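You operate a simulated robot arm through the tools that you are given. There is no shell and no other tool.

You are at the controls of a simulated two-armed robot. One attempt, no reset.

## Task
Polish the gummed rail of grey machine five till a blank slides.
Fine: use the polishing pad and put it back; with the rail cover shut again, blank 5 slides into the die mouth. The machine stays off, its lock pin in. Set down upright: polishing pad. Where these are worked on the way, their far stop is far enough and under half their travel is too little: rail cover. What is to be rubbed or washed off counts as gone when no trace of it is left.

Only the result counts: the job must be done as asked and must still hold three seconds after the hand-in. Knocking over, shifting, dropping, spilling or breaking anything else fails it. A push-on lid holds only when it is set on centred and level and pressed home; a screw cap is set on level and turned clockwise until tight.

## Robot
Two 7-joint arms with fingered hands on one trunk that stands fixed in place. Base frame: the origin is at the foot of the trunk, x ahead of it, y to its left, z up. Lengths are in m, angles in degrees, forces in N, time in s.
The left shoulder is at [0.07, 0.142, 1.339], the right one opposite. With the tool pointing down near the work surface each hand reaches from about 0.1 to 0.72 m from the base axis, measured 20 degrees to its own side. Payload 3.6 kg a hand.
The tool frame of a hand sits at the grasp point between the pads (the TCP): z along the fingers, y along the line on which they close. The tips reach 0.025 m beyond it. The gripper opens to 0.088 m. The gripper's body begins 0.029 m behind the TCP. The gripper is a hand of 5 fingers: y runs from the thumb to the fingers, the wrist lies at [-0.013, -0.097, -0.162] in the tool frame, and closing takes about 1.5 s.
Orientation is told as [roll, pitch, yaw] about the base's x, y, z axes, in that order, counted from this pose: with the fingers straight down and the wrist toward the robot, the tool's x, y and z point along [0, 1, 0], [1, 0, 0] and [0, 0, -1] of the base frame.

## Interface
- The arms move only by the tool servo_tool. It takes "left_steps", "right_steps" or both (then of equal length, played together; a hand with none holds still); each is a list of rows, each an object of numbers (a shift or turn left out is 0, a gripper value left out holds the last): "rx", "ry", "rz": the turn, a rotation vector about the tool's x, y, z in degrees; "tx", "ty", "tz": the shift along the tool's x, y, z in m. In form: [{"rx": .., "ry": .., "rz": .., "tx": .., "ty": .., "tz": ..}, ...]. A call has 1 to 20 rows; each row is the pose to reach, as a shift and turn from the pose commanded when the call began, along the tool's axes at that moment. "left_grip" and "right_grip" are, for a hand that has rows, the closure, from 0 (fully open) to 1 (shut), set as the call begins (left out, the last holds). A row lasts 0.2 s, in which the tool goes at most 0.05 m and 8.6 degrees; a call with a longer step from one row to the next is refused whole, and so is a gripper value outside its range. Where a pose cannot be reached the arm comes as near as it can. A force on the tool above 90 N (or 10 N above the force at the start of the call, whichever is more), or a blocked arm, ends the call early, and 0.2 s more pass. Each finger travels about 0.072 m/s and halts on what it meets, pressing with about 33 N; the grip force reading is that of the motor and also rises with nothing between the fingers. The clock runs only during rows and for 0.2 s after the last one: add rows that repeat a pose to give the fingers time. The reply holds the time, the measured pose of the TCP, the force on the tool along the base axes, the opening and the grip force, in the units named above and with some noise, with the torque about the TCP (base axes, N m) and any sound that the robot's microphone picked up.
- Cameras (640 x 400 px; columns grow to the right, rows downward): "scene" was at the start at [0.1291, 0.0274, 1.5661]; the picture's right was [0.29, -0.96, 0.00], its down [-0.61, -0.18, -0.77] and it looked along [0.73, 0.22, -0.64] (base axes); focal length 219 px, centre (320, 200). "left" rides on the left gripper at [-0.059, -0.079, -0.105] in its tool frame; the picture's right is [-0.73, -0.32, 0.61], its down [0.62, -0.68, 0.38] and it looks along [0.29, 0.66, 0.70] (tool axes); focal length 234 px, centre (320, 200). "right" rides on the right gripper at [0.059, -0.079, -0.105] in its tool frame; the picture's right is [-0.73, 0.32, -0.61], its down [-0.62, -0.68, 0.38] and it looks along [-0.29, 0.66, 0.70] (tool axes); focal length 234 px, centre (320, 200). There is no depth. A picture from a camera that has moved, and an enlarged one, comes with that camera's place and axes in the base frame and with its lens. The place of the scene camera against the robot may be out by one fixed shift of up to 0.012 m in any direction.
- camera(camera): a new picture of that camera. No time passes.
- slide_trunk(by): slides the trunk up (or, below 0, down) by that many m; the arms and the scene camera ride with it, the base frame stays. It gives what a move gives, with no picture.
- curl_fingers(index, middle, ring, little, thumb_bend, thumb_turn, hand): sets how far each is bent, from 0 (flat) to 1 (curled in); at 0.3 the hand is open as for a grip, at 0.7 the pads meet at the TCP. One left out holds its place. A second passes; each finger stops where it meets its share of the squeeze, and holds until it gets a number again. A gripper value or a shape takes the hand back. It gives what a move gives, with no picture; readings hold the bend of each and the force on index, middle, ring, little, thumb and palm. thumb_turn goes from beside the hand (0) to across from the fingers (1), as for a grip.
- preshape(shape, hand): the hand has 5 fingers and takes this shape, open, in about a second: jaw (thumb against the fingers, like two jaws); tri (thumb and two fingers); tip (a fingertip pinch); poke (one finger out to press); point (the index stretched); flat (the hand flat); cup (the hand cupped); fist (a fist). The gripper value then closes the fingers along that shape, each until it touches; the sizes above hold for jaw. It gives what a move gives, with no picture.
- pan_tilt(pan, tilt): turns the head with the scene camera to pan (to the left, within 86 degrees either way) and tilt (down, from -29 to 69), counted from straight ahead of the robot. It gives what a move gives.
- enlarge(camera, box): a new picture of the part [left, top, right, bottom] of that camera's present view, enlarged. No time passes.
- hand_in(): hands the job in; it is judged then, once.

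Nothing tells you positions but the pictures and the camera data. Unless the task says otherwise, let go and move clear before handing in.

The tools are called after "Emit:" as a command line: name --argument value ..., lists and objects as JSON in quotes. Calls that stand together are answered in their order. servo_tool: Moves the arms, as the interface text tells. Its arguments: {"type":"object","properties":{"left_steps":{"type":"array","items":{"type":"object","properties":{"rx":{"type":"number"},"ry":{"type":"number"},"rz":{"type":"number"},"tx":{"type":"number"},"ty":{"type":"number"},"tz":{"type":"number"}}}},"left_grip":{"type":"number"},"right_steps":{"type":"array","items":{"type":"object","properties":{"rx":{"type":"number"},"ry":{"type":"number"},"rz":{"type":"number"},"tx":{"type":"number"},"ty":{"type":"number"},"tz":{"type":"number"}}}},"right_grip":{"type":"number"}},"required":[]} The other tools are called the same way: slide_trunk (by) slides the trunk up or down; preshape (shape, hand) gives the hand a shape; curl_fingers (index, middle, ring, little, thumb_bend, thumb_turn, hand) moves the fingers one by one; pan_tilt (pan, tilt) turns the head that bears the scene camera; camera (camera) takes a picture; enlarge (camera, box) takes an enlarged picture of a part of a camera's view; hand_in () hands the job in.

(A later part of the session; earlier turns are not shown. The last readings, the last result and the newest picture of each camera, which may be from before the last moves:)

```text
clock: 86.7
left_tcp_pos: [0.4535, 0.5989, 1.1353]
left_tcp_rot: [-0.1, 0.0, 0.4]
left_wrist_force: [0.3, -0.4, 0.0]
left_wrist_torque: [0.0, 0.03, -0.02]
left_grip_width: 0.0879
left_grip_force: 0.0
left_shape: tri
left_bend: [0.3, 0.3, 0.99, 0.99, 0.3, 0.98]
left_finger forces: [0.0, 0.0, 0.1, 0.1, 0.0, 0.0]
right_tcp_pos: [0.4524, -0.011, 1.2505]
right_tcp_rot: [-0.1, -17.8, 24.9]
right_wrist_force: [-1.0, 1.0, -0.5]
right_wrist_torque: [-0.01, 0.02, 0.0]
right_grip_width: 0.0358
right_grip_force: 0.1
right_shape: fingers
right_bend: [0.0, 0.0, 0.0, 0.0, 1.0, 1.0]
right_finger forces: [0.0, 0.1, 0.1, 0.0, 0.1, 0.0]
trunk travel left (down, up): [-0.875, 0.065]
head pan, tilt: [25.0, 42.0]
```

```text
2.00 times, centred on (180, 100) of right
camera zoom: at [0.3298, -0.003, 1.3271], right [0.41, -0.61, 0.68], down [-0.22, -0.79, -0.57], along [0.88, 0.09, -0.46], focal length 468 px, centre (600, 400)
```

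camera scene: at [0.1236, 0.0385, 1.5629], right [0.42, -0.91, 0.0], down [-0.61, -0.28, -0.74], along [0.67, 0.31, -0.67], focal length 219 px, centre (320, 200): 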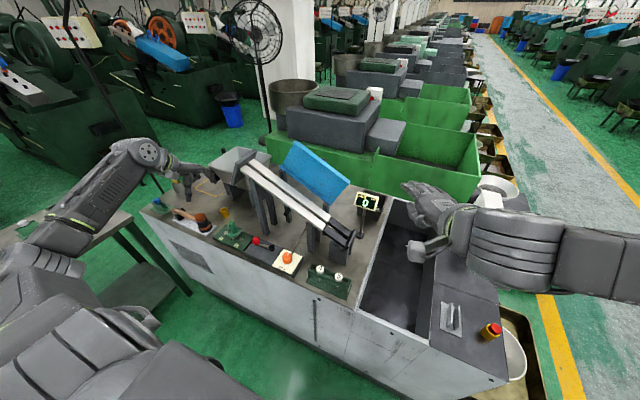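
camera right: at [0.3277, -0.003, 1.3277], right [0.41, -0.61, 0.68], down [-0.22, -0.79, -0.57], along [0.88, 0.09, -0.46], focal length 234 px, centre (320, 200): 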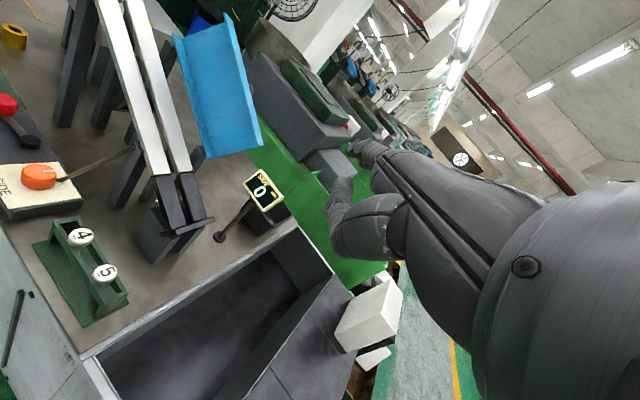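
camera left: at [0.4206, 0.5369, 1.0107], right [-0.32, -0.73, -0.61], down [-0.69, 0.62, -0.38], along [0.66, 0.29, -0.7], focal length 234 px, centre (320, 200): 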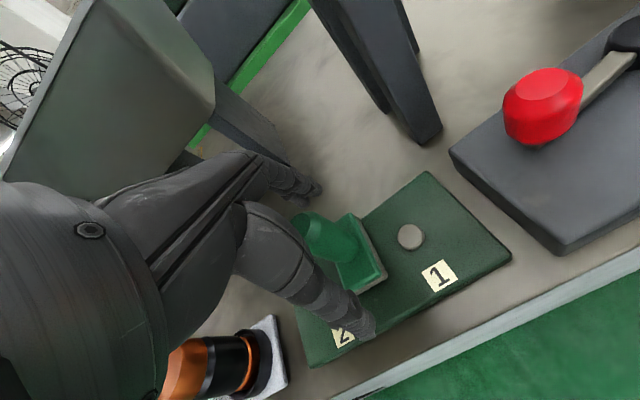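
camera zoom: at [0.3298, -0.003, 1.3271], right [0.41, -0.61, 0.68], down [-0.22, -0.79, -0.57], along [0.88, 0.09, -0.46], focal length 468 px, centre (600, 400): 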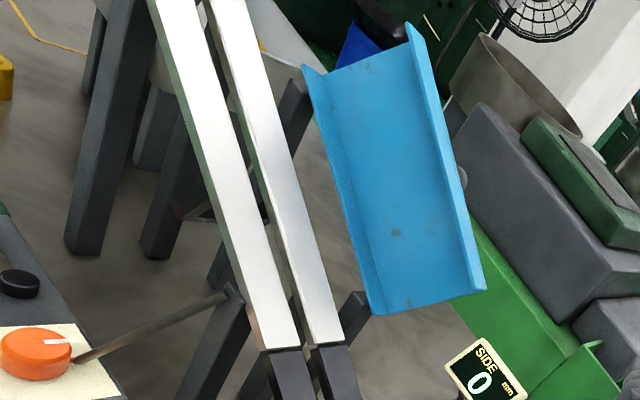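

The open cover's top edge runs from about (0.71, 0.20, 1.10) to (0.71, 0.41, 1.21). I bring the left hand up and over so its fingers will go behind the upper half of that edge, thumb in front.

Emit:
servo_tool --left_steps '[{"tx": -0.02, "ty": 0.0066, "tz": -0.0362}, {"tx": -0.0395, "ty": 0.0133, "tz": -0.0724}, {"tx": -0.059, "ty": 0.02, "tz": -0.1085}, {"tx": -0.079, "ty": 0.0265, "tz": -0.1447, "ry": 3}, {"tx": -0.109, "ty": 0.0465, "tz": -0.1647, "ry": 7}, {"tx": -0.139, "ty": 0.0665, "tz": -0.1847, "ry": 11}, {"tx": -0.169, "ty": 0.0865, "tz": -0.2047, "ry": 15}, {"tx": -0.199, "ty": 0.1065, "tz": -0.2247, "ry": 18}, {"tx": -0.2207, "ty": 0.1465, "tz": -0.2114, "ry": 22}, {"tx": -0.2423, "ty": 0.1865, "tz": -0.198, "ry": 25}, {"tx": -0.264, "ty": 0.2265, "tz": -0.1847, "ry": 27.65}, {"tx": -0.264, "ty": 0.2365, "tz": -0.155, "ry": 27.65}]'

Emit:
camera --camera "left"

Emit:
camera --camera "right"

Emit:
enlarge --camera "scene" --box '[250, 80, 370, 230]'

```text
clock: 89.3
left_tcp_pos: [0.6869, 0.3372, 1.2921]
left_tcp_rot: [27.6, -0.1, 0.5]
left_wrist_force: [-0.1, 0.5, 0.3]
left_wrist_torque: [0.0, -0.03, 0.01]
left_grip_width: 0.0882
left_grip_force: 0.1
left_shape: tri
left_bend: [0.3, 0.3, 0.99, 0.99, 0.3, 0.98]
left_finger forces: [0.0, 0.1, 0.0, 0.0, 0.1, 0.1]
right_tcp_pos: [0.4519, -0.0108, 1.2516]
right_tcp_rot: [-0.1, -17.9, 25.0]
right_wrist_force: [-0.5, -0.9, 0.8]
right_wrist_torque: [-0.02, 0.03, 0.03]
right_grip_width: 0.0359
right_grip_force: 0.0
right_shape: fingers
right_bend: [0.0, 0.0, 0.0, 0.0, 1.0, 1.0]
right_finger forces: [0.1, 0.0, 0.1, 0.0, 0.0, 0.0]
trunk travel left (down, up): [-0.875, 0.065]
head pan, tilt: [25.0, 42.0]
```

```text
taken
camera left: at [0.61, 0.2361, 1.3592], right [-0.32, -0.36, -0.87], down [-0.69, 0.72, -0.05], along [0.65, 0.58, -0.48], focal length 234 px, centre (320, 200)
```

left: 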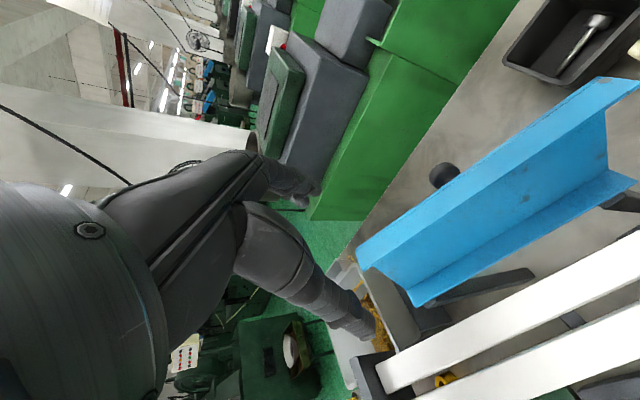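

```text
taken
camera right: at [0.3308, -0.002, 1.3269], right [0.42, -0.61, 0.68], down [-0.22, -0.79, -0.57], along [0.88, 0.09, -0.46], focal length 234 px, centre (320, 200)
```

right: 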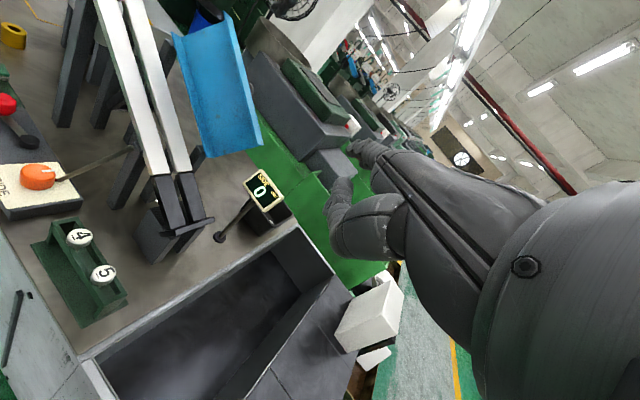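

```text
2.67 times, centred on (310, 155) of scene
camera zoom: at [0.1248, 0.0396, 1.5629], right [0.42, -0.91, 0.0], down [-0.61, -0.28, -0.74], along [0.67, 0.31, -0.67], focal length 585 px, centre (347, 320)
```

zoom: 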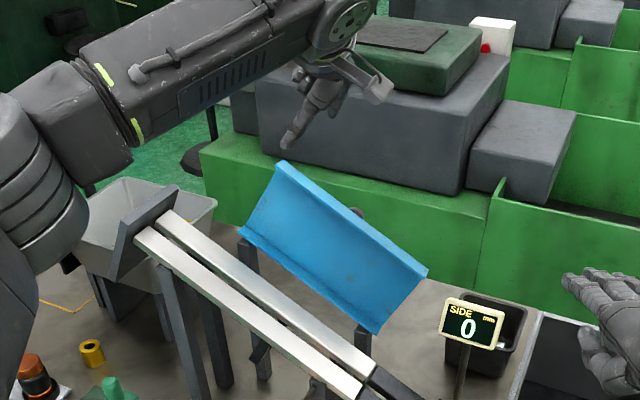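

The view shows the top edge about 10 cm below the hand along its axis, with the knob safely off to the side. I lower so the fingers pass behind the edge and the thumb in front.

Emit:
servo_tool --left_steps '[{"ty": 0.01, "tz": 0.025}, {"ty": 0.018, "tz": 0.055}, {"ty": 0.018, "tz": 0.08}, {"ty": 0.018, "tz": 0.1}]'

Emit:
camera --camera "left"

Emit:
enlarge --camera "scene" --box '[250, 100, 370, 230]'

Emit:
enlarge --camera "right" --box '[120, 0, 300, 160]'

```text
clock: 90.3
left_tcp_pos: [0.7083, 0.3838, 1.2021]
left_tcp_rot: [27.6, 0.0, 0.4]
left_wrist_force: [0.0, -0.4, 0.4]
left_wrist_torque: [-0.02, 0.01, 0.01]
left_grip_width: 0.088
left_grip_force: 0.1
left_shape: tri
left_bend: [0.3, 0.3, 0.99, 0.99, 0.3, 0.98]
left_finger forces: [0.0, 0.1, 0.1, 0.0, 0.1, 0.0]
right_tcp_pos: [0.4531, -0.0112, 1.2506]
right_tcp_rot: [-0.1, -17.9, 24.9]
right_wrist_force: [-0.7, 0.4, -0.2]
right_wrist_torque: [0.02, 0.02, 0.01]
right_grip_width: 0.036
right_grip_force: 0.2
right_shape: fingers
right_bend: [0.0, 0.0, 0.0, 0.0, 1.0, 1.0]
right_finger forces: [0.1, 0.0, 0.0, 0.1, 0.1, 0.0]
trunk travel left (down, up): [-0.875, 0.065]
head pan, tilt: [25.0, 42.0]
```

```text
taken
camera left: at [0.6305, 0.2824, 1.269], right [-0.32, -0.36, -0.87], down [-0.69, 0.73, -0.05], along [0.65, 0.58, -0.48], focal length 234 px, centre (320, 200)
```

left: 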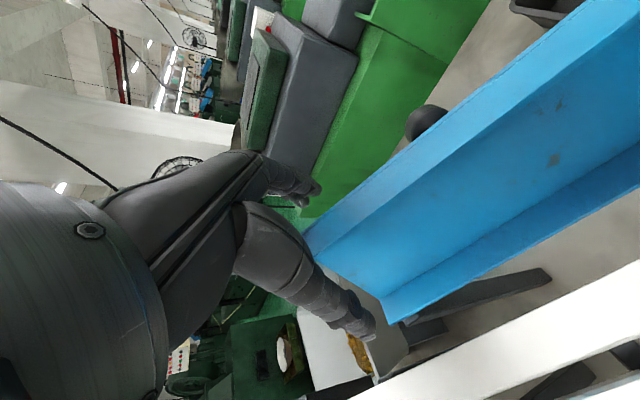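

```text
3.08 times, centred on (310, 165) of scene
camera zoom: at [0.1236, 0.0385, 1.563], right [0.42, -0.91, 0.0], down [-0.61, -0.28, -0.74], along [0.67, 0.31, -0.67], focal length 675 px, centre (351, 308)
```

zoom: 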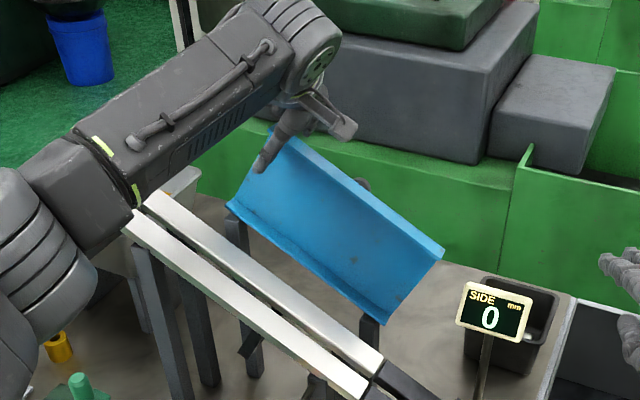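

```text
2.50 times, centred on (210, 80) of right
camera zoom: at [0.3298, -0.003, 1.3272], right [0.41, -0.61, 0.68], down [-0.22, -0.79, -0.57], along [0.88, 0.09, -0.46], focal length 585 px, centre (595, 500)
```

zoom: 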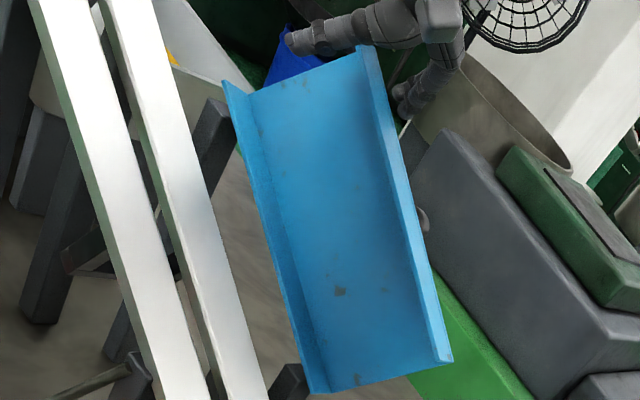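

The left fingers are behind the upper end of the cover and the thumb in front. Before pulling, I bring the right hand's flat fingers in below the cover's path to catch it.

Emit:
servo_tool --right_steps '[{"tx": 0.025, "ty": 0.0204, "tz": 0.0238}, {"tx": 0.05, "ty": 0.0407, "tz": 0.0475}, {"tx": 0.075, "ty": 0.0611, "tz": 0.0713}, {"tx": 0.1, "ty": 0.0815, "tz": 0.095}, {"tx": 0.125, "ty": 0.1018, "tz": 0.1188}, {"tx": 0.1499, "ty": 0.1222, "tz": 0.1425}, {"tx": 0.1534, "ty": 0.1191, "tz": 0.1791}, {"tx": 0.1568, "ty": 0.1159, "tz": 0.2157}, {"tx": 0.1603, "ty": 0.1128, "tz": 0.2523}]'

Emit:
camera --camera "left"

Emit:
camera --camera "right"

Emit:
enlarge --camera "scene" --box '[240, 100, 380, 240]'

```text
clock: 92.3
left_tcp_pos: [0.7083, 0.3842, 1.203]
left_tcp_rot: [27.5, 0.1, 0.4]
left_wrist_force: [-1.3, 0.4, 0.3]
left_wrist_torque: [0.03, 0.0, 0.02]
left_grip_width: 0.0878
left_grip_force: 0.1
left_shape: tri
left_bend: [0.3, 0.3, 0.99, 0.99, 0.3, 0.98]
left_finger forces: [0.1, 0.0, 0.0, 0.0, 0.0, 0.1]
right_tcp_pos: [0.55, 0.2119, 1.046]
right_tcp_rot: [-0.2, -18.0, 25.0]
right_wrist_force: [-0.1, -0.2, 0.7]
right_wrist_torque: [0.0, 0.0, 0.01]
right_grip_width: 0.0359
right_grip_force: 0.1
right_shape: fingers
right_bend: [0.0, 0.0, 0.0, 0.0, 1.0, 1.0]
right_finger forces: [0.0, 0.1, 0.0, 0.1, 0.0, 0.1]
trunk travel left (down, up): [-0.875, 0.065]
head pan, tilt: [25.0, 42.0]
```

```text
taken
camera left: at [0.6306, 0.2832, 1.2688], right [-0.32, -0.37, -0.87], down [-0.69, 0.72, -0.05], along [0.65, 0.58, -0.48], focal length 234 px, centre (320, 200)
```

left: 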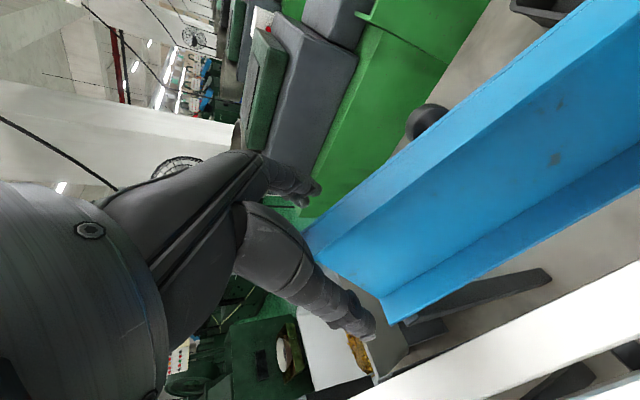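

```text
taken
camera right: at [0.4283, 0.2202, 1.1219], right [0.41, -0.61, 0.68], down [-0.22, -0.79, -0.57], along [0.88, 0.09, -0.46], focal length 234 px, centre (320, 200)
```

right: 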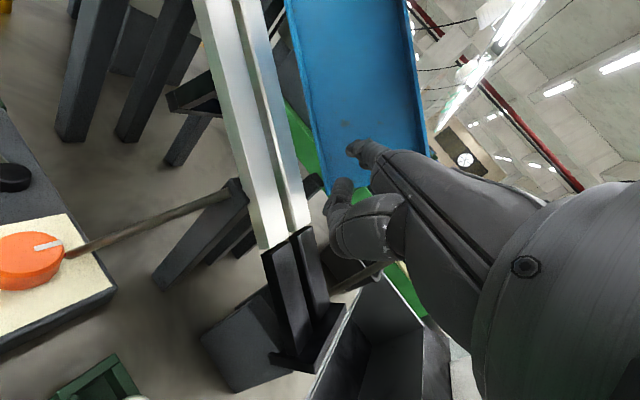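

```text
2.86 times, centred on (310, 170) of scene
camera zoom: at [0.1239, 0.0396, 1.563], right [0.42, -0.91, 0.0], down [-0.61, -0.28, -0.74], along [0.67, 0.31, -0.67], focal length 626 px, centre (349, 286)
```

zoom: 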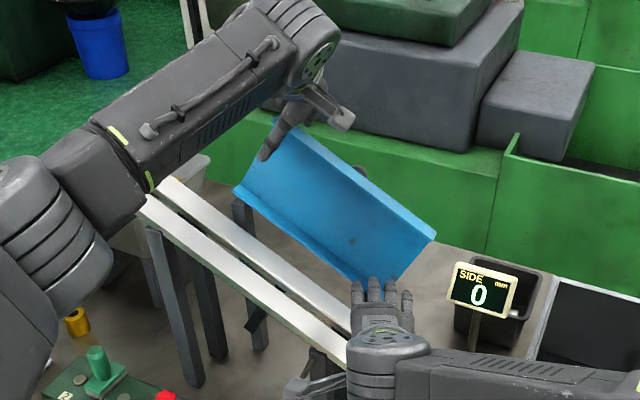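

The right hand is in place below. Now I pull the left hand toward the robot so its fingers bring the cover's edge forward past upright.

Emit:
servo_tool --left_steps '[{"tz": 0.006, "tx": -0.008}, {"ty": -0.015, "tz": 0.008, "tx": -0.008}, {"ty": -0.03, "tz": 0.008, "tx": -0.008}, {"ty": -0.042, "tz": 0.008, "tx": -0.008}, {"ty": -0.054, "tz": 0.006, "tx": -0.008}]'

Emit:
camera --camera "left"

Emit:
enlarge --camera "scene" --box '[240, 100, 380, 240]'

Emit:
camera --camera "right"

```text
clock: 93.5
left_tcp_pos: [0.6525, 0.3741, 1.1977]
left_tcp_rot: [27.8, -0.4, 0.5]
left_wrist_force: [3.6, -5.7, 19.8]
left_wrist_torque: [0.44, -0.44, -0.15]
left_grip_width: 0.0879
left_grip_force: 0.1
left_shape: tri
left_bend: [0.29, 0.3, 0.99, 0.99, 0.3, 0.98]
left_finger forces: [1.8, 0.0, 18.0, 0.0, 0.1, 0.0]
right_tcp_pos: [0.5484, 0.208, 1.0476]
right_tcp_rot: [0.2, -18.2, 25.0]
right_wrist_force: [1.3, -0.3, -0.8]
right_wrist_torque: [-0.01, -0.01, 0.03]
right_grip_width: 0.0357
right_grip_force: 0.0
right_shape: fingers
right_bend: [0.0, 0.0, 0.0, 0.0, 1.0, 1.0]
right_finger forces: [0.1, 0.0, 0.0, 0.0, 0.1, 0.0]
trunk travel left (down, up): [-0.875, 0.065]
head pan, tilt: [25.0, 42.0]
```

```text
taken
camera left: at [0.5738, 0.2726, 1.2622], right [-0.32, -0.36, -0.88], down [-0.69, 0.73, -0.05], along [0.66, 0.59, -0.48], focal length 234 px, centre (320, 200)
```

left: 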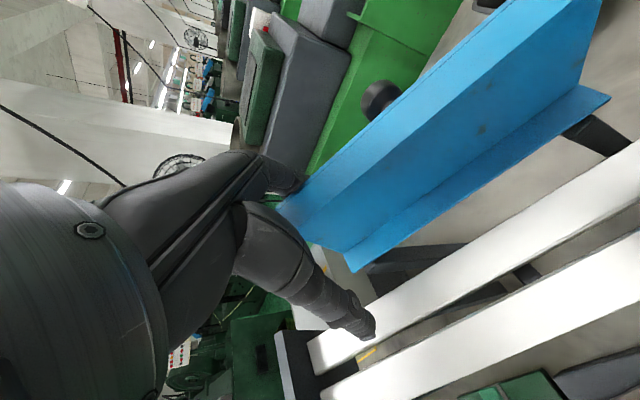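

```text
2.86 times, centred on (310, 170) of scene
camera zoom: at [0.1194, 0.0334, 1.5636], right [0.42, -0.91, 0.0], down [-0.6, -0.28, -0.75], along [0.68, 0.32, -0.67], focal length 626 px, centre (349, 286)
```

zoom: 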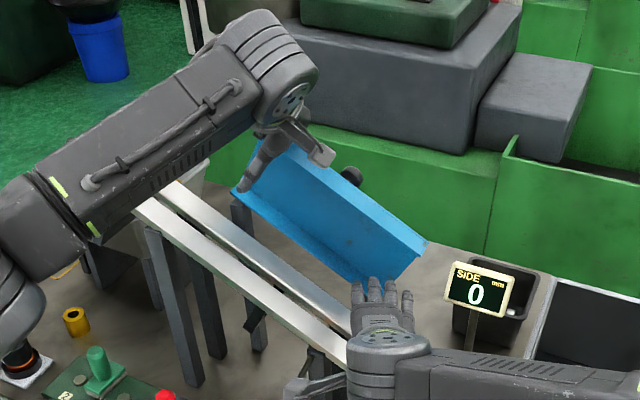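

```text
taken
camera right: at [0.4251, 0.2156, 1.1246], right [0.41, -0.61, 0.68], down [-0.22, -0.79, -0.58], along [0.89, 0.09, -0.46], focal length 234 px, centre (320, 200)
```

right: 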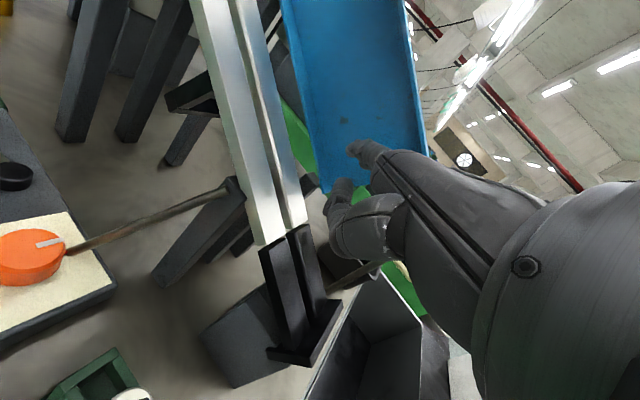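

The cover is coming forward; the rising edge presses up on the curled ring finger, so I raise slightly as I keep pulling.

Emit:
servo_tool --left_steps '[{"tz": -0.008}, {"ty": -0.012, "tz": -0.012}, {"ty": -0.024, "tz": -0.014}, {"ty": -0.034, "tz": -0.014}]'

Emit:
camera --camera "left"

Emit:
enlarge --camera "scene" --box '[240, 100, 380, 240]'

Emit:
camera --camera "right"

```text
clock: 94.5
left_tcp_pos: [0.621, 0.3693, 1.2054]
left_tcp_rot: [27.6, 0.0, 0.4]
left_wrist_force: [1.4, -0.1, 0.5]
left_wrist_torque: [0.02, -0.03, -0.03]
left_grip_width: 0.0877
left_grip_force: 0.0
left_shape: tri
left_bend: [0.29, 0.3, 0.99, 0.99, 0.3, 0.98]
left_finger forces: [1.0, 0.1, 0.0, 0.0, 0.1, 0.0]
right_tcp_pos: [0.5506, 0.2117, 1.0465]
right_tcp_rot: [0.0, -17.9, 24.8]
right_wrist_force: [-0.3, 0.9, -0.3]
right_wrist_torque: [0.0, -0.06, 0.03]
right_grip_width: 0.0357
right_grip_force: 0.0
right_shape: fingers
right_bend: [0.0, 0.0, 0.0, 0.0, 1.0, 1.0]
right_finger forces: [0.1, 0.1, 0.0, 0.1, 0.1, 0.1]
trunk travel left (down, up): [-0.875, 0.065]
head pan, tilt: [25.0, 42.0]
```

```text
taken
camera left: at [0.543, 0.2692, 1.2713], right [-0.32, -0.37, -0.87], down [-0.69, 0.72, -0.05], along [0.65, 0.58, -0.48], focal length 234 px, centre (320, 200)
```

left: 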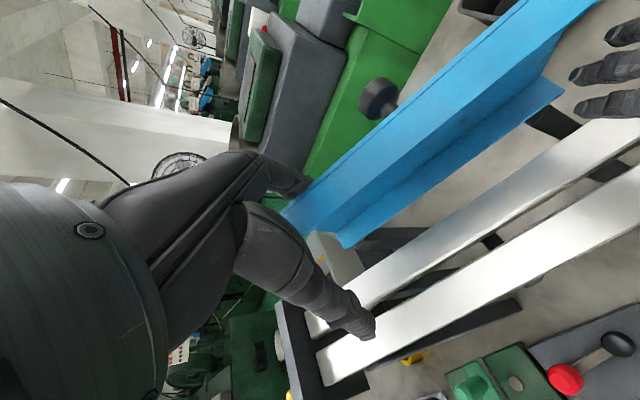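

```text
2.86 times, centred on (310, 170) of scene
camera zoom: at [0.1241, 0.039, 1.5629], right [0.42, -0.91, 0.0], down [-0.61, -0.28, -0.74], along [0.67, 0.31, -0.67], focal length 626 px, centre (349, 286)
```

zoom: 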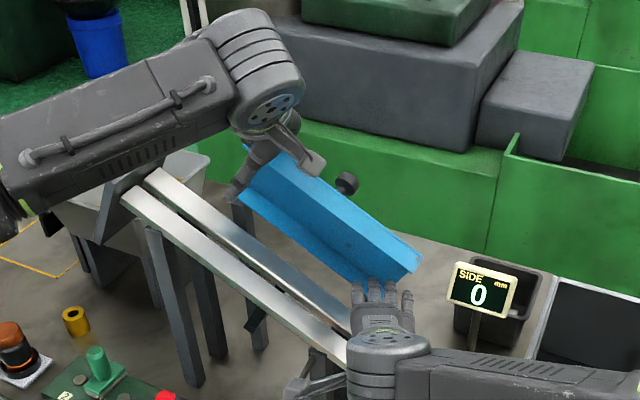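

```text
taken
camera right: at [0.4284, 0.2196, 1.1222], right [0.41, -0.61, 0.68], down [-0.22, -0.79, -0.57], along [0.88, 0.09, -0.46], focal length 234 px, centre (320, 200)
```

right: 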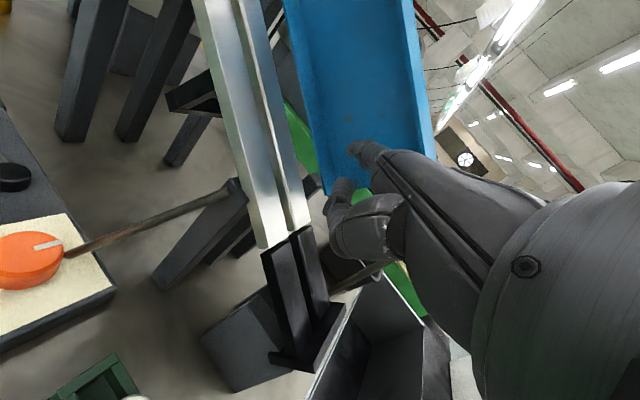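

The cover is about upright now. I continue pulling toward the robot; it should then tip over onto the right fingers.

Emit:
servo_tool --left_steps '[{"ty": -0.012, "tz": 0.0}, {"ty": -0.024, "tz": 0.002}, {"ty": -0.036, "tz": 0.004}, {"ty": -0.036, "tz": 0.004}]'

Emit:
camera --camera "left"

Emit:
enlarge --camera "scene" --box '[240, 100, 380, 240]'

Emit:
camera --camera "right"

```text
clock: 95.5
left_tcp_pos: [0.5862, 0.3745, 1.2017]
left_tcp_rot: [27.6, -0.2, 0.4]
left_wrist_force: [7.7, -2.6, 2.1]
left_wrist_torque: [0.01, -0.25, -0.14]
left_grip_width: 0.0878
left_grip_force: 0.2
left_shape: tri
left_bend: [0.26, 0.27, 0.99, 0.99, 0.3, 0.98]
left_finger forces: [5.1, 4.2, 0.0, 0.0, 0.0, 0.0]
right_tcp_pos: [0.5506, 0.2124, 1.045]
right_tcp_rot: [0.0, -17.8, 25.0]
right_wrist_force: [-6.7, 3.2, -3.8]
right_wrist_torque: [-0.08, -0.06, 0.12]
right_grip_width: 0.0357
right_grip_force: 4.4
right_shape: fingers
right_bend: [0.0, 0.0, 0.05, 0.0, 1.0, 1.0]
right_finger forces: [0.0, 0.0, 8.4, 0.0, 0.0, 0.0]
trunk travel left (down, up): [-0.875, 0.065]
head pan, tilt: [25.0, 42.0]
```

```text
taken
camera left: at [0.5077, 0.2724, 1.2675], right [-0.32, -0.36, -0.87], down [-0.69, 0.73, -0.05], along [0.65, 0.58, -0.48], focal length 234 px, centre (320, 200)
```

left: 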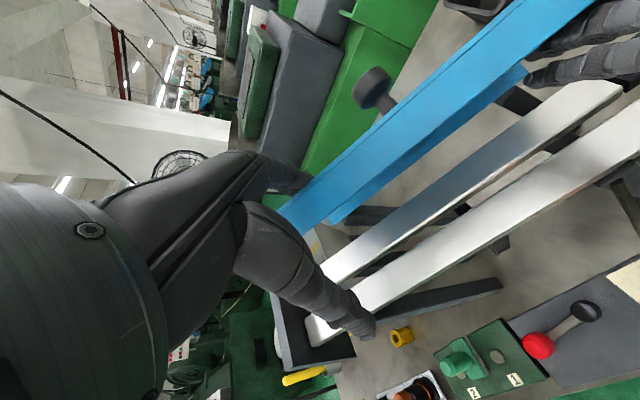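

```text
2.86 times, centred on (310, 170) of scene
camera zoom: at [0.125, 0.0384, 1.5628], right [0.42, -0.91, 0.0], down [-0.61, -0.28, -0.74], along [0.67, 0.31, -0.67], focal length 626 px, centre (349, 286)
```

zoom: 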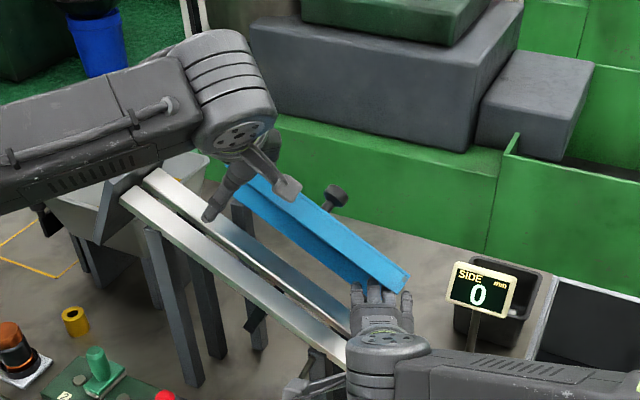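

```text
taken
camera right: at [0.4284, 0.2194, 1.1218], right [0.42, -0.61, 0.68], down [-0.22, -0.79, -0.57], along [0.88, 0.09, -0.46], focal length 234 px, centre (320, 200)
```

right: 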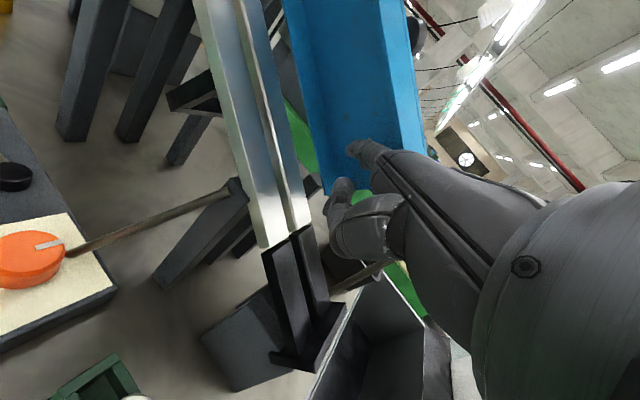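

The cover has tipped to about 65° and leans on the right hand's ring finger. I raise the left hand clear upward.

Emit:
servo_tool --left_steps '[{"tz": -0.02, "ty": 0.004}, {"tz": -0.05, "ty": 0.004}, {"tz": -0.085, "ty": 0.0}, {"tz": -0.12, "ty": -0.01}]'

Emit:
camera --camera "left"

Emit:
enlarge --camera "scene" --box '[240, 100, 380, 240]'

Emit:
camera --camera "right"

```text
clock: 96.5
left_tcp_pos: [0.5736, 0.3174, 1.3086]
left_tcp_rot: [27.6, -0.1, 0.5]
left_wrist_force: [-0.3, -0.1, -0.7]
left_wrist_torque: [0.02, 0.02, -0.02]
left_grip_width: 0.0878
left_grip_force: 0.0
left_shape: tri
left_bend: [0.3, 0.3, 0.99, 0.99, 0.3, 0.98]
left_finger forces: [0.0, 0.0, 0.0, 0.0, 0.0, 0.0]
right_tcp_pos: [0.5497, 0.2107, 1.0464]
right_tcp_rot: [0.0, -17.9, 24.9]
right_wrist_force: [-0.7, 0.4, -0.6]
right_wrist_torque: [-0.03, 0.05, 0.04]
right_grip_width: 0.036
right_grip_force: 0.6
right_shape: fingers
right_bend: [0.0, 0.0, 0.01, 0.0, 1.0, 1.0]
right_finger forces: [0.0, 0.0, 1.5, 0.0, 0.0, 0.1]
trunk travel left (down, up): [-0.875, 0.065]
head pan, tilt: [25.0, 42.0]
```

```text
taken
camera left: at [0.496, 0.2159, 1.3737], right [-0.32, -0.36, -0.87], down [-0.69, 0.72, -0.05], along [0.65, 0.58, -0.48], focal length 234 px, centre (320, 200)
```

left: 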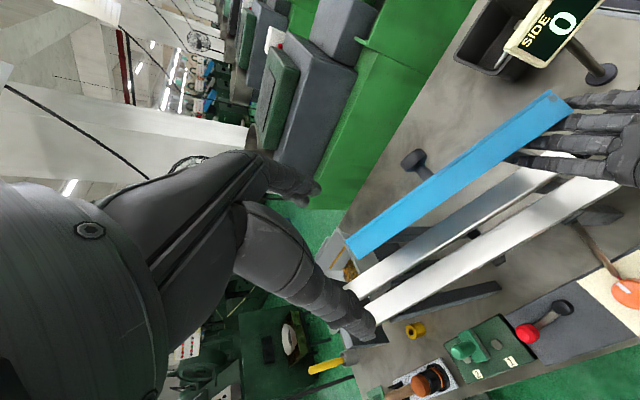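

```text
2.86 times, centred on (310, 170) of scene
camera zoom: at [0.1222, 0.0373, 1.5631], right [0.42, -0.91, 0.0], down [-0.61, -0.28, -0.74], along [0.67, 0.31, -0.67], focal length 626 px, centre (349, 286)
```

zoom: 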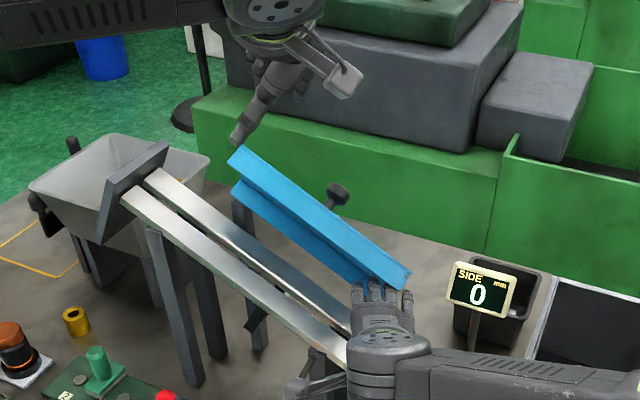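

```text
taken
camera right: at [0.4271, 0.2184, 1.1229], right [0.41, -0.61, 0.68], down [-0.22, -0.79, -0.57], along [0.88, 0.09, -0.46], focal length 234 px, centre (320, 200)
```

right: 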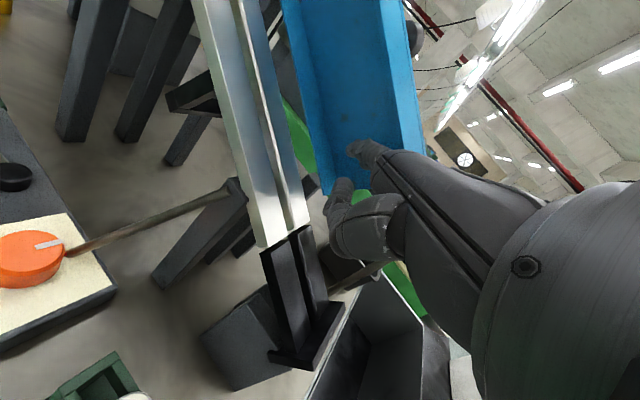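

The cover leans on the right finger. I lower the right hand step by step so the cover comes down with it.

Emit:
servo_tool --right_steps '[{"tx": 0.0033, "ty": -0.0073, "tz": 0.0046}, {"tx": 0.0066, "ty": -0.0147, "tz": 0.0092}, {"tx": 0.0099, "ty": -0.022, "tz": 0.0214}]'

Emit:
camera --camera "left"

Emit:
enlarge --camera "scene" --box '[240, 100, 380, 240]'

Emit:
camera --camera "right"

```text
clock: 97.3
left_tcp_pos: [0.5753, 0.3174, 1.3074]
left_tcp_rot: [27.6, 0.0, 0.4]
left_wrist_force: [0.2, -0.9, -0.3]
left_wrist_torque: [-0.01, -0.03, -0.01]
left_grip_width: 0.0878
left_grip_force: 0.1
left_shape: tri
left_bend: [0.3, 0.3, 0.99, 0.99, 0.3, 0.98]
left_finger forces: [0.0, 0.1, 0.0, 0.0, 0.0, 0.0]
right_tcp_pos: [0.5346, 0.2157, 1.0195]
right_tcp_rot: [-0.2, -17.9, 24.9]
right_wrist_force: [0.9, 0.9, -0.6]
right_wrist_torque: [0.0, -0.01, -0.03]
right_grip_width: 0.0362
right_grip_force: 0.1
right_shape: fingers
right_bend: [0.0, 0.0, 0.0, 0.0, 1.0, 1.0]
right_finger forces: [0.0, 0.0, 0.1, 0.0, 0.0, 0.0]
trunk travel left (down, up): [-0.875, 0.065]
head pan, tilt: [25.0, 42.0]
```

```text
taken
camera left: at [0.4975, 0.2173, 1.3728], right [-0.32, -0.37, -0.87], down [-0.69, 0.72, -0.05], along [0.65, 0.58, -0.48], focal length 234 px, centre (320, 200)
```

left: 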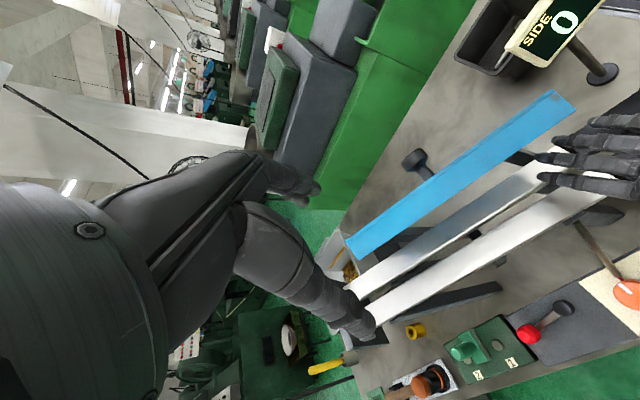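

```text
2.86 times, centred on (310, 170) of scene
camera zoom: at [0.1237, 0.039, 1.563], right [0.42, -0.91, 0.0], down [-0.61, -0.28, -0.74], along [0.67, 0.31, -0.67], focal length 626 px, centre (349, 286)
```

zoom: 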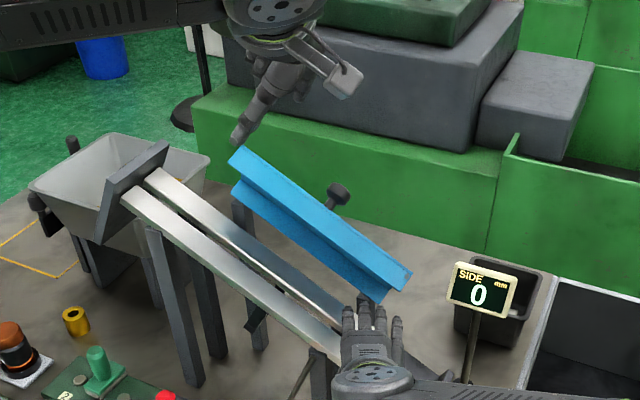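

```text
taken
camera right: at [0.4122, 0.2235, 1.0945], right [0.41, -0.61, 0.68], down [-0.22, -0.79, -0.57], along [0.88, 0.09, -0.46], focal length 234 px, centre (320, 200)
```

right: 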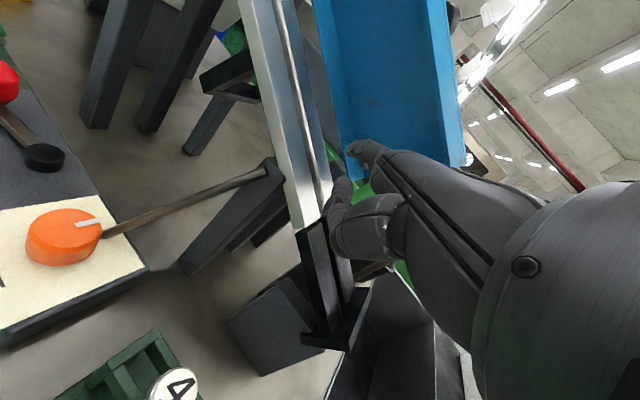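

The hinge has friction: the cover stays at about 75° on its own. So I take the right hand away and push the cover down with the left hand instead.

Emit:
servo_tool --right_steps '[{"tx": -0.003, "ty": -0.0276, "tz": -0.009}, {"tx": -0.006, "ty": -0.0552, "tz": -0.0179}, {"tx": -0.0257, "ty": -0.0571, "tz": -0.0536}, {"tx": -0.0455, "ty": -0.0591, "tz": -0.0893}, {"tx": -0.0652, "ty": -0.061, "tz": -0.125}, {"tx": -0.0915, "ty": -0.0728, "tz": -0.1551}, {"tx": -0.1178, "ty": -0.0847, "tz": -0.1853}, {"tx": -0.1441, "ty": -0.0965, "tz": -0.2154}, {"tx": -0.1704, "ty": -0.1083, "tz": -0.2455}]'

Emit:
enlarge --camera "scene" --box '[240, 100, 380, 240]'

Emit:
camera --camera "left"

Emit:
enlarge --camera "right" --box '[60, 0, 300, 200]'

```text
clock: 99.3
left_tcp_pos: [0.5742, 0.3149, 1.3076]
left_tcp_rot: [27.7, -0.1, 0.4]
left_wrist_force: [-0.7, -0.3, -0.4]
left_wrist_torque: [0.0, 0.04, 0.01]
left_grip_width: 0.0877
left_grip_force: 0.0
left_shape: tri
left_bend: [0.3, 0.3, 0.99, 0.99, 0.3, 0.98]
left_finger forces: [0.0, 0.0, 0.0, 0.0, 0.0, 0.0]
right_tcp_pos: [0.4391, -0.019, 1.219]
right_tcp_rot: [0.0, -18.1, 24.8]
right_wrist_force: [-0.8, -0.3, 1.0]
right_wrist_torque: [0.01, 0.0, 0.0]
right_grip_width: 0.0358
right_grip_force: 0.0
right_shape: fingers
right_bend: [0.0, 0.0, 0.0, 0.0, 1.0, 1.0]
right_finger forces: [0.1, 0.1, 0.0, 0.0, 0.1, 0.2]
trunk travel left (down, up): [-0.875, 0.065]
head pan, tilt: [25.0, 42.0]
```

```text
2.86 times, centred on (310, 170) of scene
camera zoom: at [0.122, 0.036, 1.5632], right [0.42, -0.91, 0.0], down [-0.61, -0.28, -0.74], along [0.67, 0.32, -0.67], focal length 626 px, centre (349, 286)
```

zoom: 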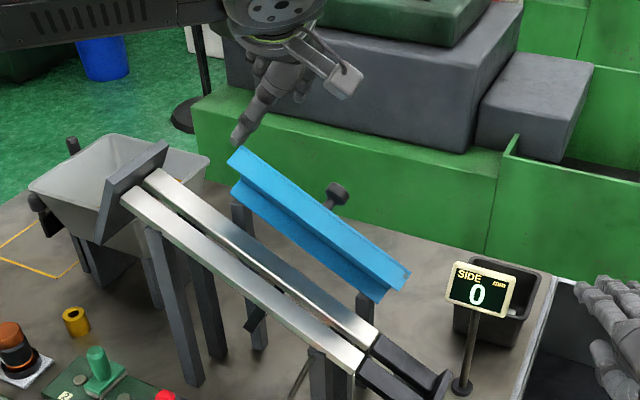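

```text
taken
camera left: at [0.496, 0.2147, 1.3738], right [-0.32, -0.36, -0.88], down [-0.69, 0.73, -0.05], along [0.65, 0.58, -0.48], focal length 234 px, centre (320, 200)
```

left: 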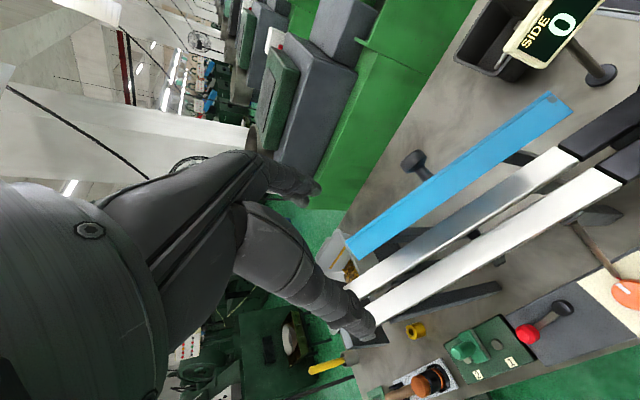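

```text
2.00 times, centred on (180, 100) of right
camera zoom: at [0.3166, -0.0113, 1.2954], right [0.41, -0.61, 0.68], down [-0.22, -0.79, -0.58], along [0.88, 0.09, -0.46], focal length 468 px, centre (600, 400)
```

zoom: 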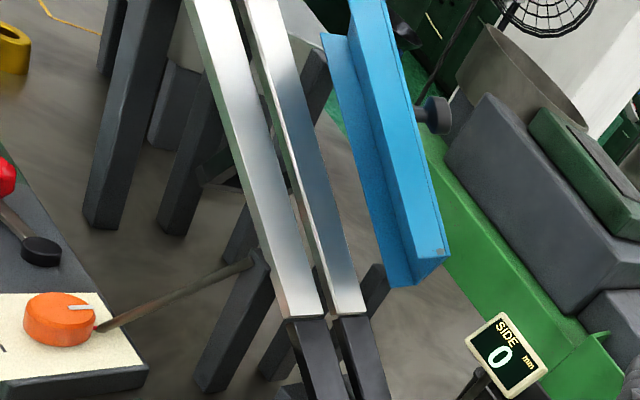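

The cover is held by hinge friction at about 60°. I close the left fingertips together and bring them above its front edge, to press it down along its arc.

Emit:
servo_tool --left_steps '[{"tx": -0.008, "ty": 0.016, "tz": 0.02}, {"tx": -0.016, "ty": 0.032, "tz": 0.04}, {"tx": -0.0245, "ty": 0.0483, "tz": 0.06}, {"tx": -0.0245, "ty": 0.0483, "tz": 0.06}, {"tx": -0.0245, "ty": 0.0483, "tz": 0.06}, {"tx": -0.0245, "ty": 0.0483, "tz": 0.06}, {"tx": -0.0245, "ty": 0.0483, "tz": 0.06}]' --left_grip 1

Emit:
camera --camera "left"

Emit:
enlarge --camera "scene" --box '[240, 100, 380, 240]'

Emit:
enlarge --camera "right" --box '[60, 0, 300, 200]'

```text
clock: 100.9
left_tcp_pos: [0.624, 0.3239, 1.2433]
left_tcp_rot: [27.6, 0.0, 0.3]
left_wrist_force: [-0.2, 0.1, -0.1]
left_wrist_torque: [-0.02, 0.01, -0.03]
left_grip_width: 0.0
left_grip_force: 32.6
left_shape: tri
left_bend: [0.7, 0.7, 1.0, 1.0, 0.36, 1.0]
left_finger forces: [0.1, 0.0, 0.0, 0.1, 0.0, 0.0]
right_tcp_pos: [0.4409, -0.0162, 1.217]
right_tcp_rot: [-0.1, -17.9, 25.0]
right_wrist_force: [-0.7, -0.5, 0.1]
right_wrist_torque: [0.0, -0.03, -0.03]
right_grip_width: 0.0358
right_grip_force: 0.0
right_shape: fingers
right_bend: [0.0, 0.0, 0.0, 0.0, 1.0, 1.0]
right_finger forces: [0.0, 0.0, 0.1, 0.0, 0.0, 0.1]
trunk travel left (down, up): [-0.875, 0.065]
head pan, tilt: [25.0, 42.0]
```

```text
taken
camera left: at [0.5452, 0.2222, 1.3093], right [-0.32, -0.36, -0.87], down [-0.69, 0.72, -0.05], along [0.65, 0.58, -0.48], focal length 234 px, centre (320, 200)
```

left: 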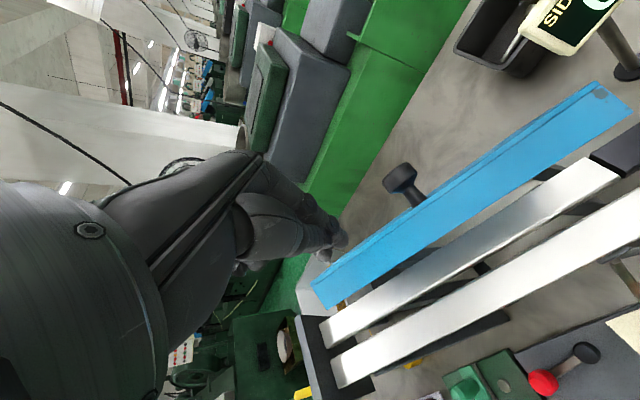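

```text
2.86 times, centred on (310, 170) of scene
camera zoom: at [0.1235, 0.0385, 1.563], right [0.42, -0.91, 0.0], down [-0.61, -0.28, -0.74], along [0.67, 0.31, -0.67], focal length 626 px, centre (349, 286)
```

zoom: 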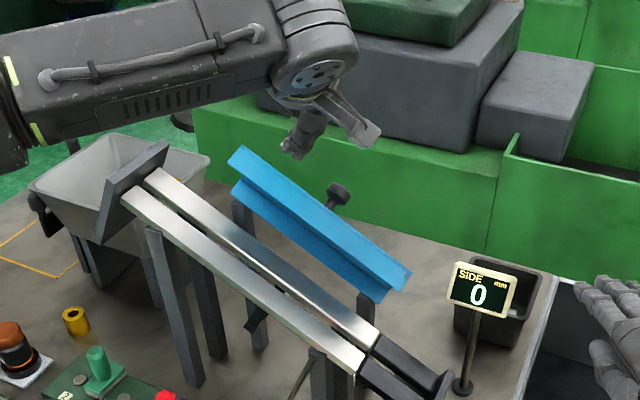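

```text
2.00 times, centred on (180, 100) of right
camera zoom: at [0.318, -0.0087, 1.2949], right [0.41, -0.61, 0.68], down [-0.22, -0.79, -0.57], along [0.88, 0.09, -0.46], focal length 468 px, centre (600, 400)
```

zoom: 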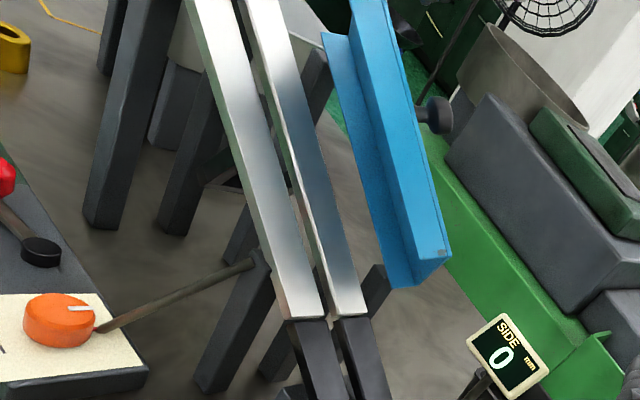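

The closed fingertips are right above the cover's edge. I press down and slightly toward the robot.

Emit:
servo_tool --left_steps '[{"tx": -0.008, "ty": 0.006, "tz": 0.015}, {"tx": -0.01, "ty": 0.006, "tz": 0.03}, {"tx": -0.01, "ty": 0.0, "tz": 0.042}, {"tx": -0.01, "ty": -0.01, "tz": 0.054}, {"tx": -0.01, "ty": -0.02, "tz": 0.066}]'

Emit:
camera --camera "left"

Emit:
enlarge --camera "scene" --box '[240, 100, 380, 240]'

Emit:
enlarge --camera "right" --box '[60, 0, 300, 200]'

```text
clock: 102.1
left_tcp_pos: [0.5936, 0.3394, 1.1884]
left_tcp_rot: [27.8, -0.7, 0.4]
left_wrist_force: [-21.2, -12.1, 27.3]
left_wrist_torque: [0.16, 0.17, 0.17]
left_grip_width: 0.0003
left_grip_force: 33.1
left_shape: tri
left_bend: [0.7, 0.7, 1.0, 1.0, 0.36, 1.0]
left_finger forces: [0.0, 0.1, 0.0, 0.0, 0.0, 0.0]
right_tcp_pos: [0.4296, -0.0214, 1.2236]
right_tcp_rot: [0.0, -18.5, 24.9]
right_wrist_force: [-0.5, 0.5, 0.6]
right_wrist_torque: [0.0, 0.01, -0.03]
right_grip_width: 0.0357
right_grip_force: 0.1
right_shape: fingers
right_bend: [0.0, 0.0, 0.0, 0.0, 1.0, 1.0]
right_finger forces: [0.0, 0.0, 0.0, 0.0, 0.0, 0.0]
trunk travel left (down, up): [-0.875, 0.065]
head pan, tilt: [25.0, 42.0]
```

```text
taken
camera left: at [0.5162, 0.2385, 1.2539], right [-0.31, -0.36, -0.88], down [-0.69, 0.73, -0.06], along [0.66, 0.59, -0.47], focal length 234 px, centre (320, 200)
```

left: 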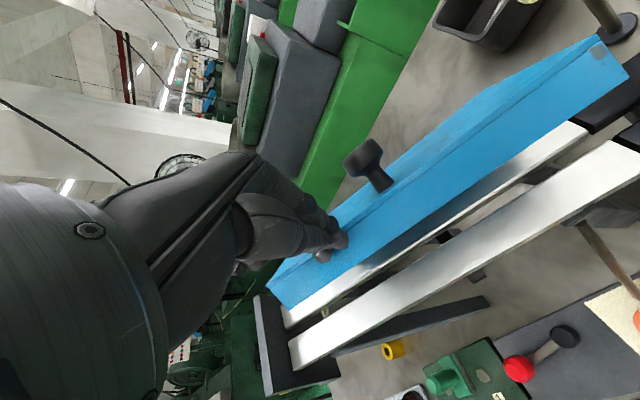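

```text
2.86 times, centred on (310, 170) of scene
camera zoom: at [0.1103, 0.0319, 1.5645], right [0.42, -0.91, 0.0], down [-0.6, -0.28, -0.75], along [0.68, 0.32, -0.66], focal length 626 px, centre (349, 286)
```

zoom: 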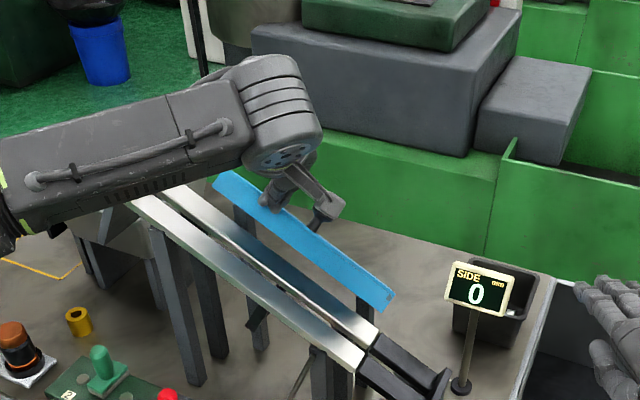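

```text
2.00 times, centred on (180, 100) of right
camera zoom: at [0.3072, -0.0142, 1.2979], right [0.41, -0.61, 0.68], down [-0.21, -0.79, -0.58], along [0.89, 0.09, -0.45], focal length 468 px, centre (600, 400)
```

zoom: 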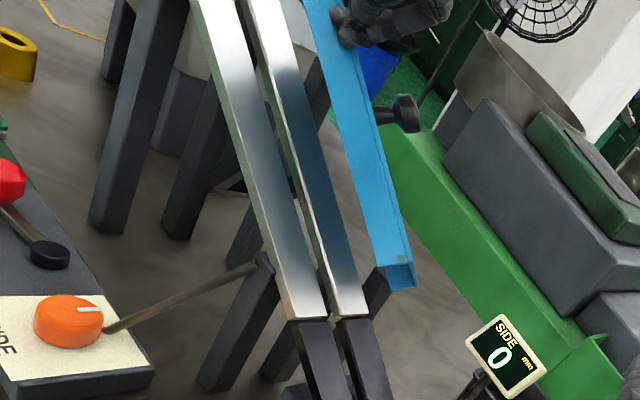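

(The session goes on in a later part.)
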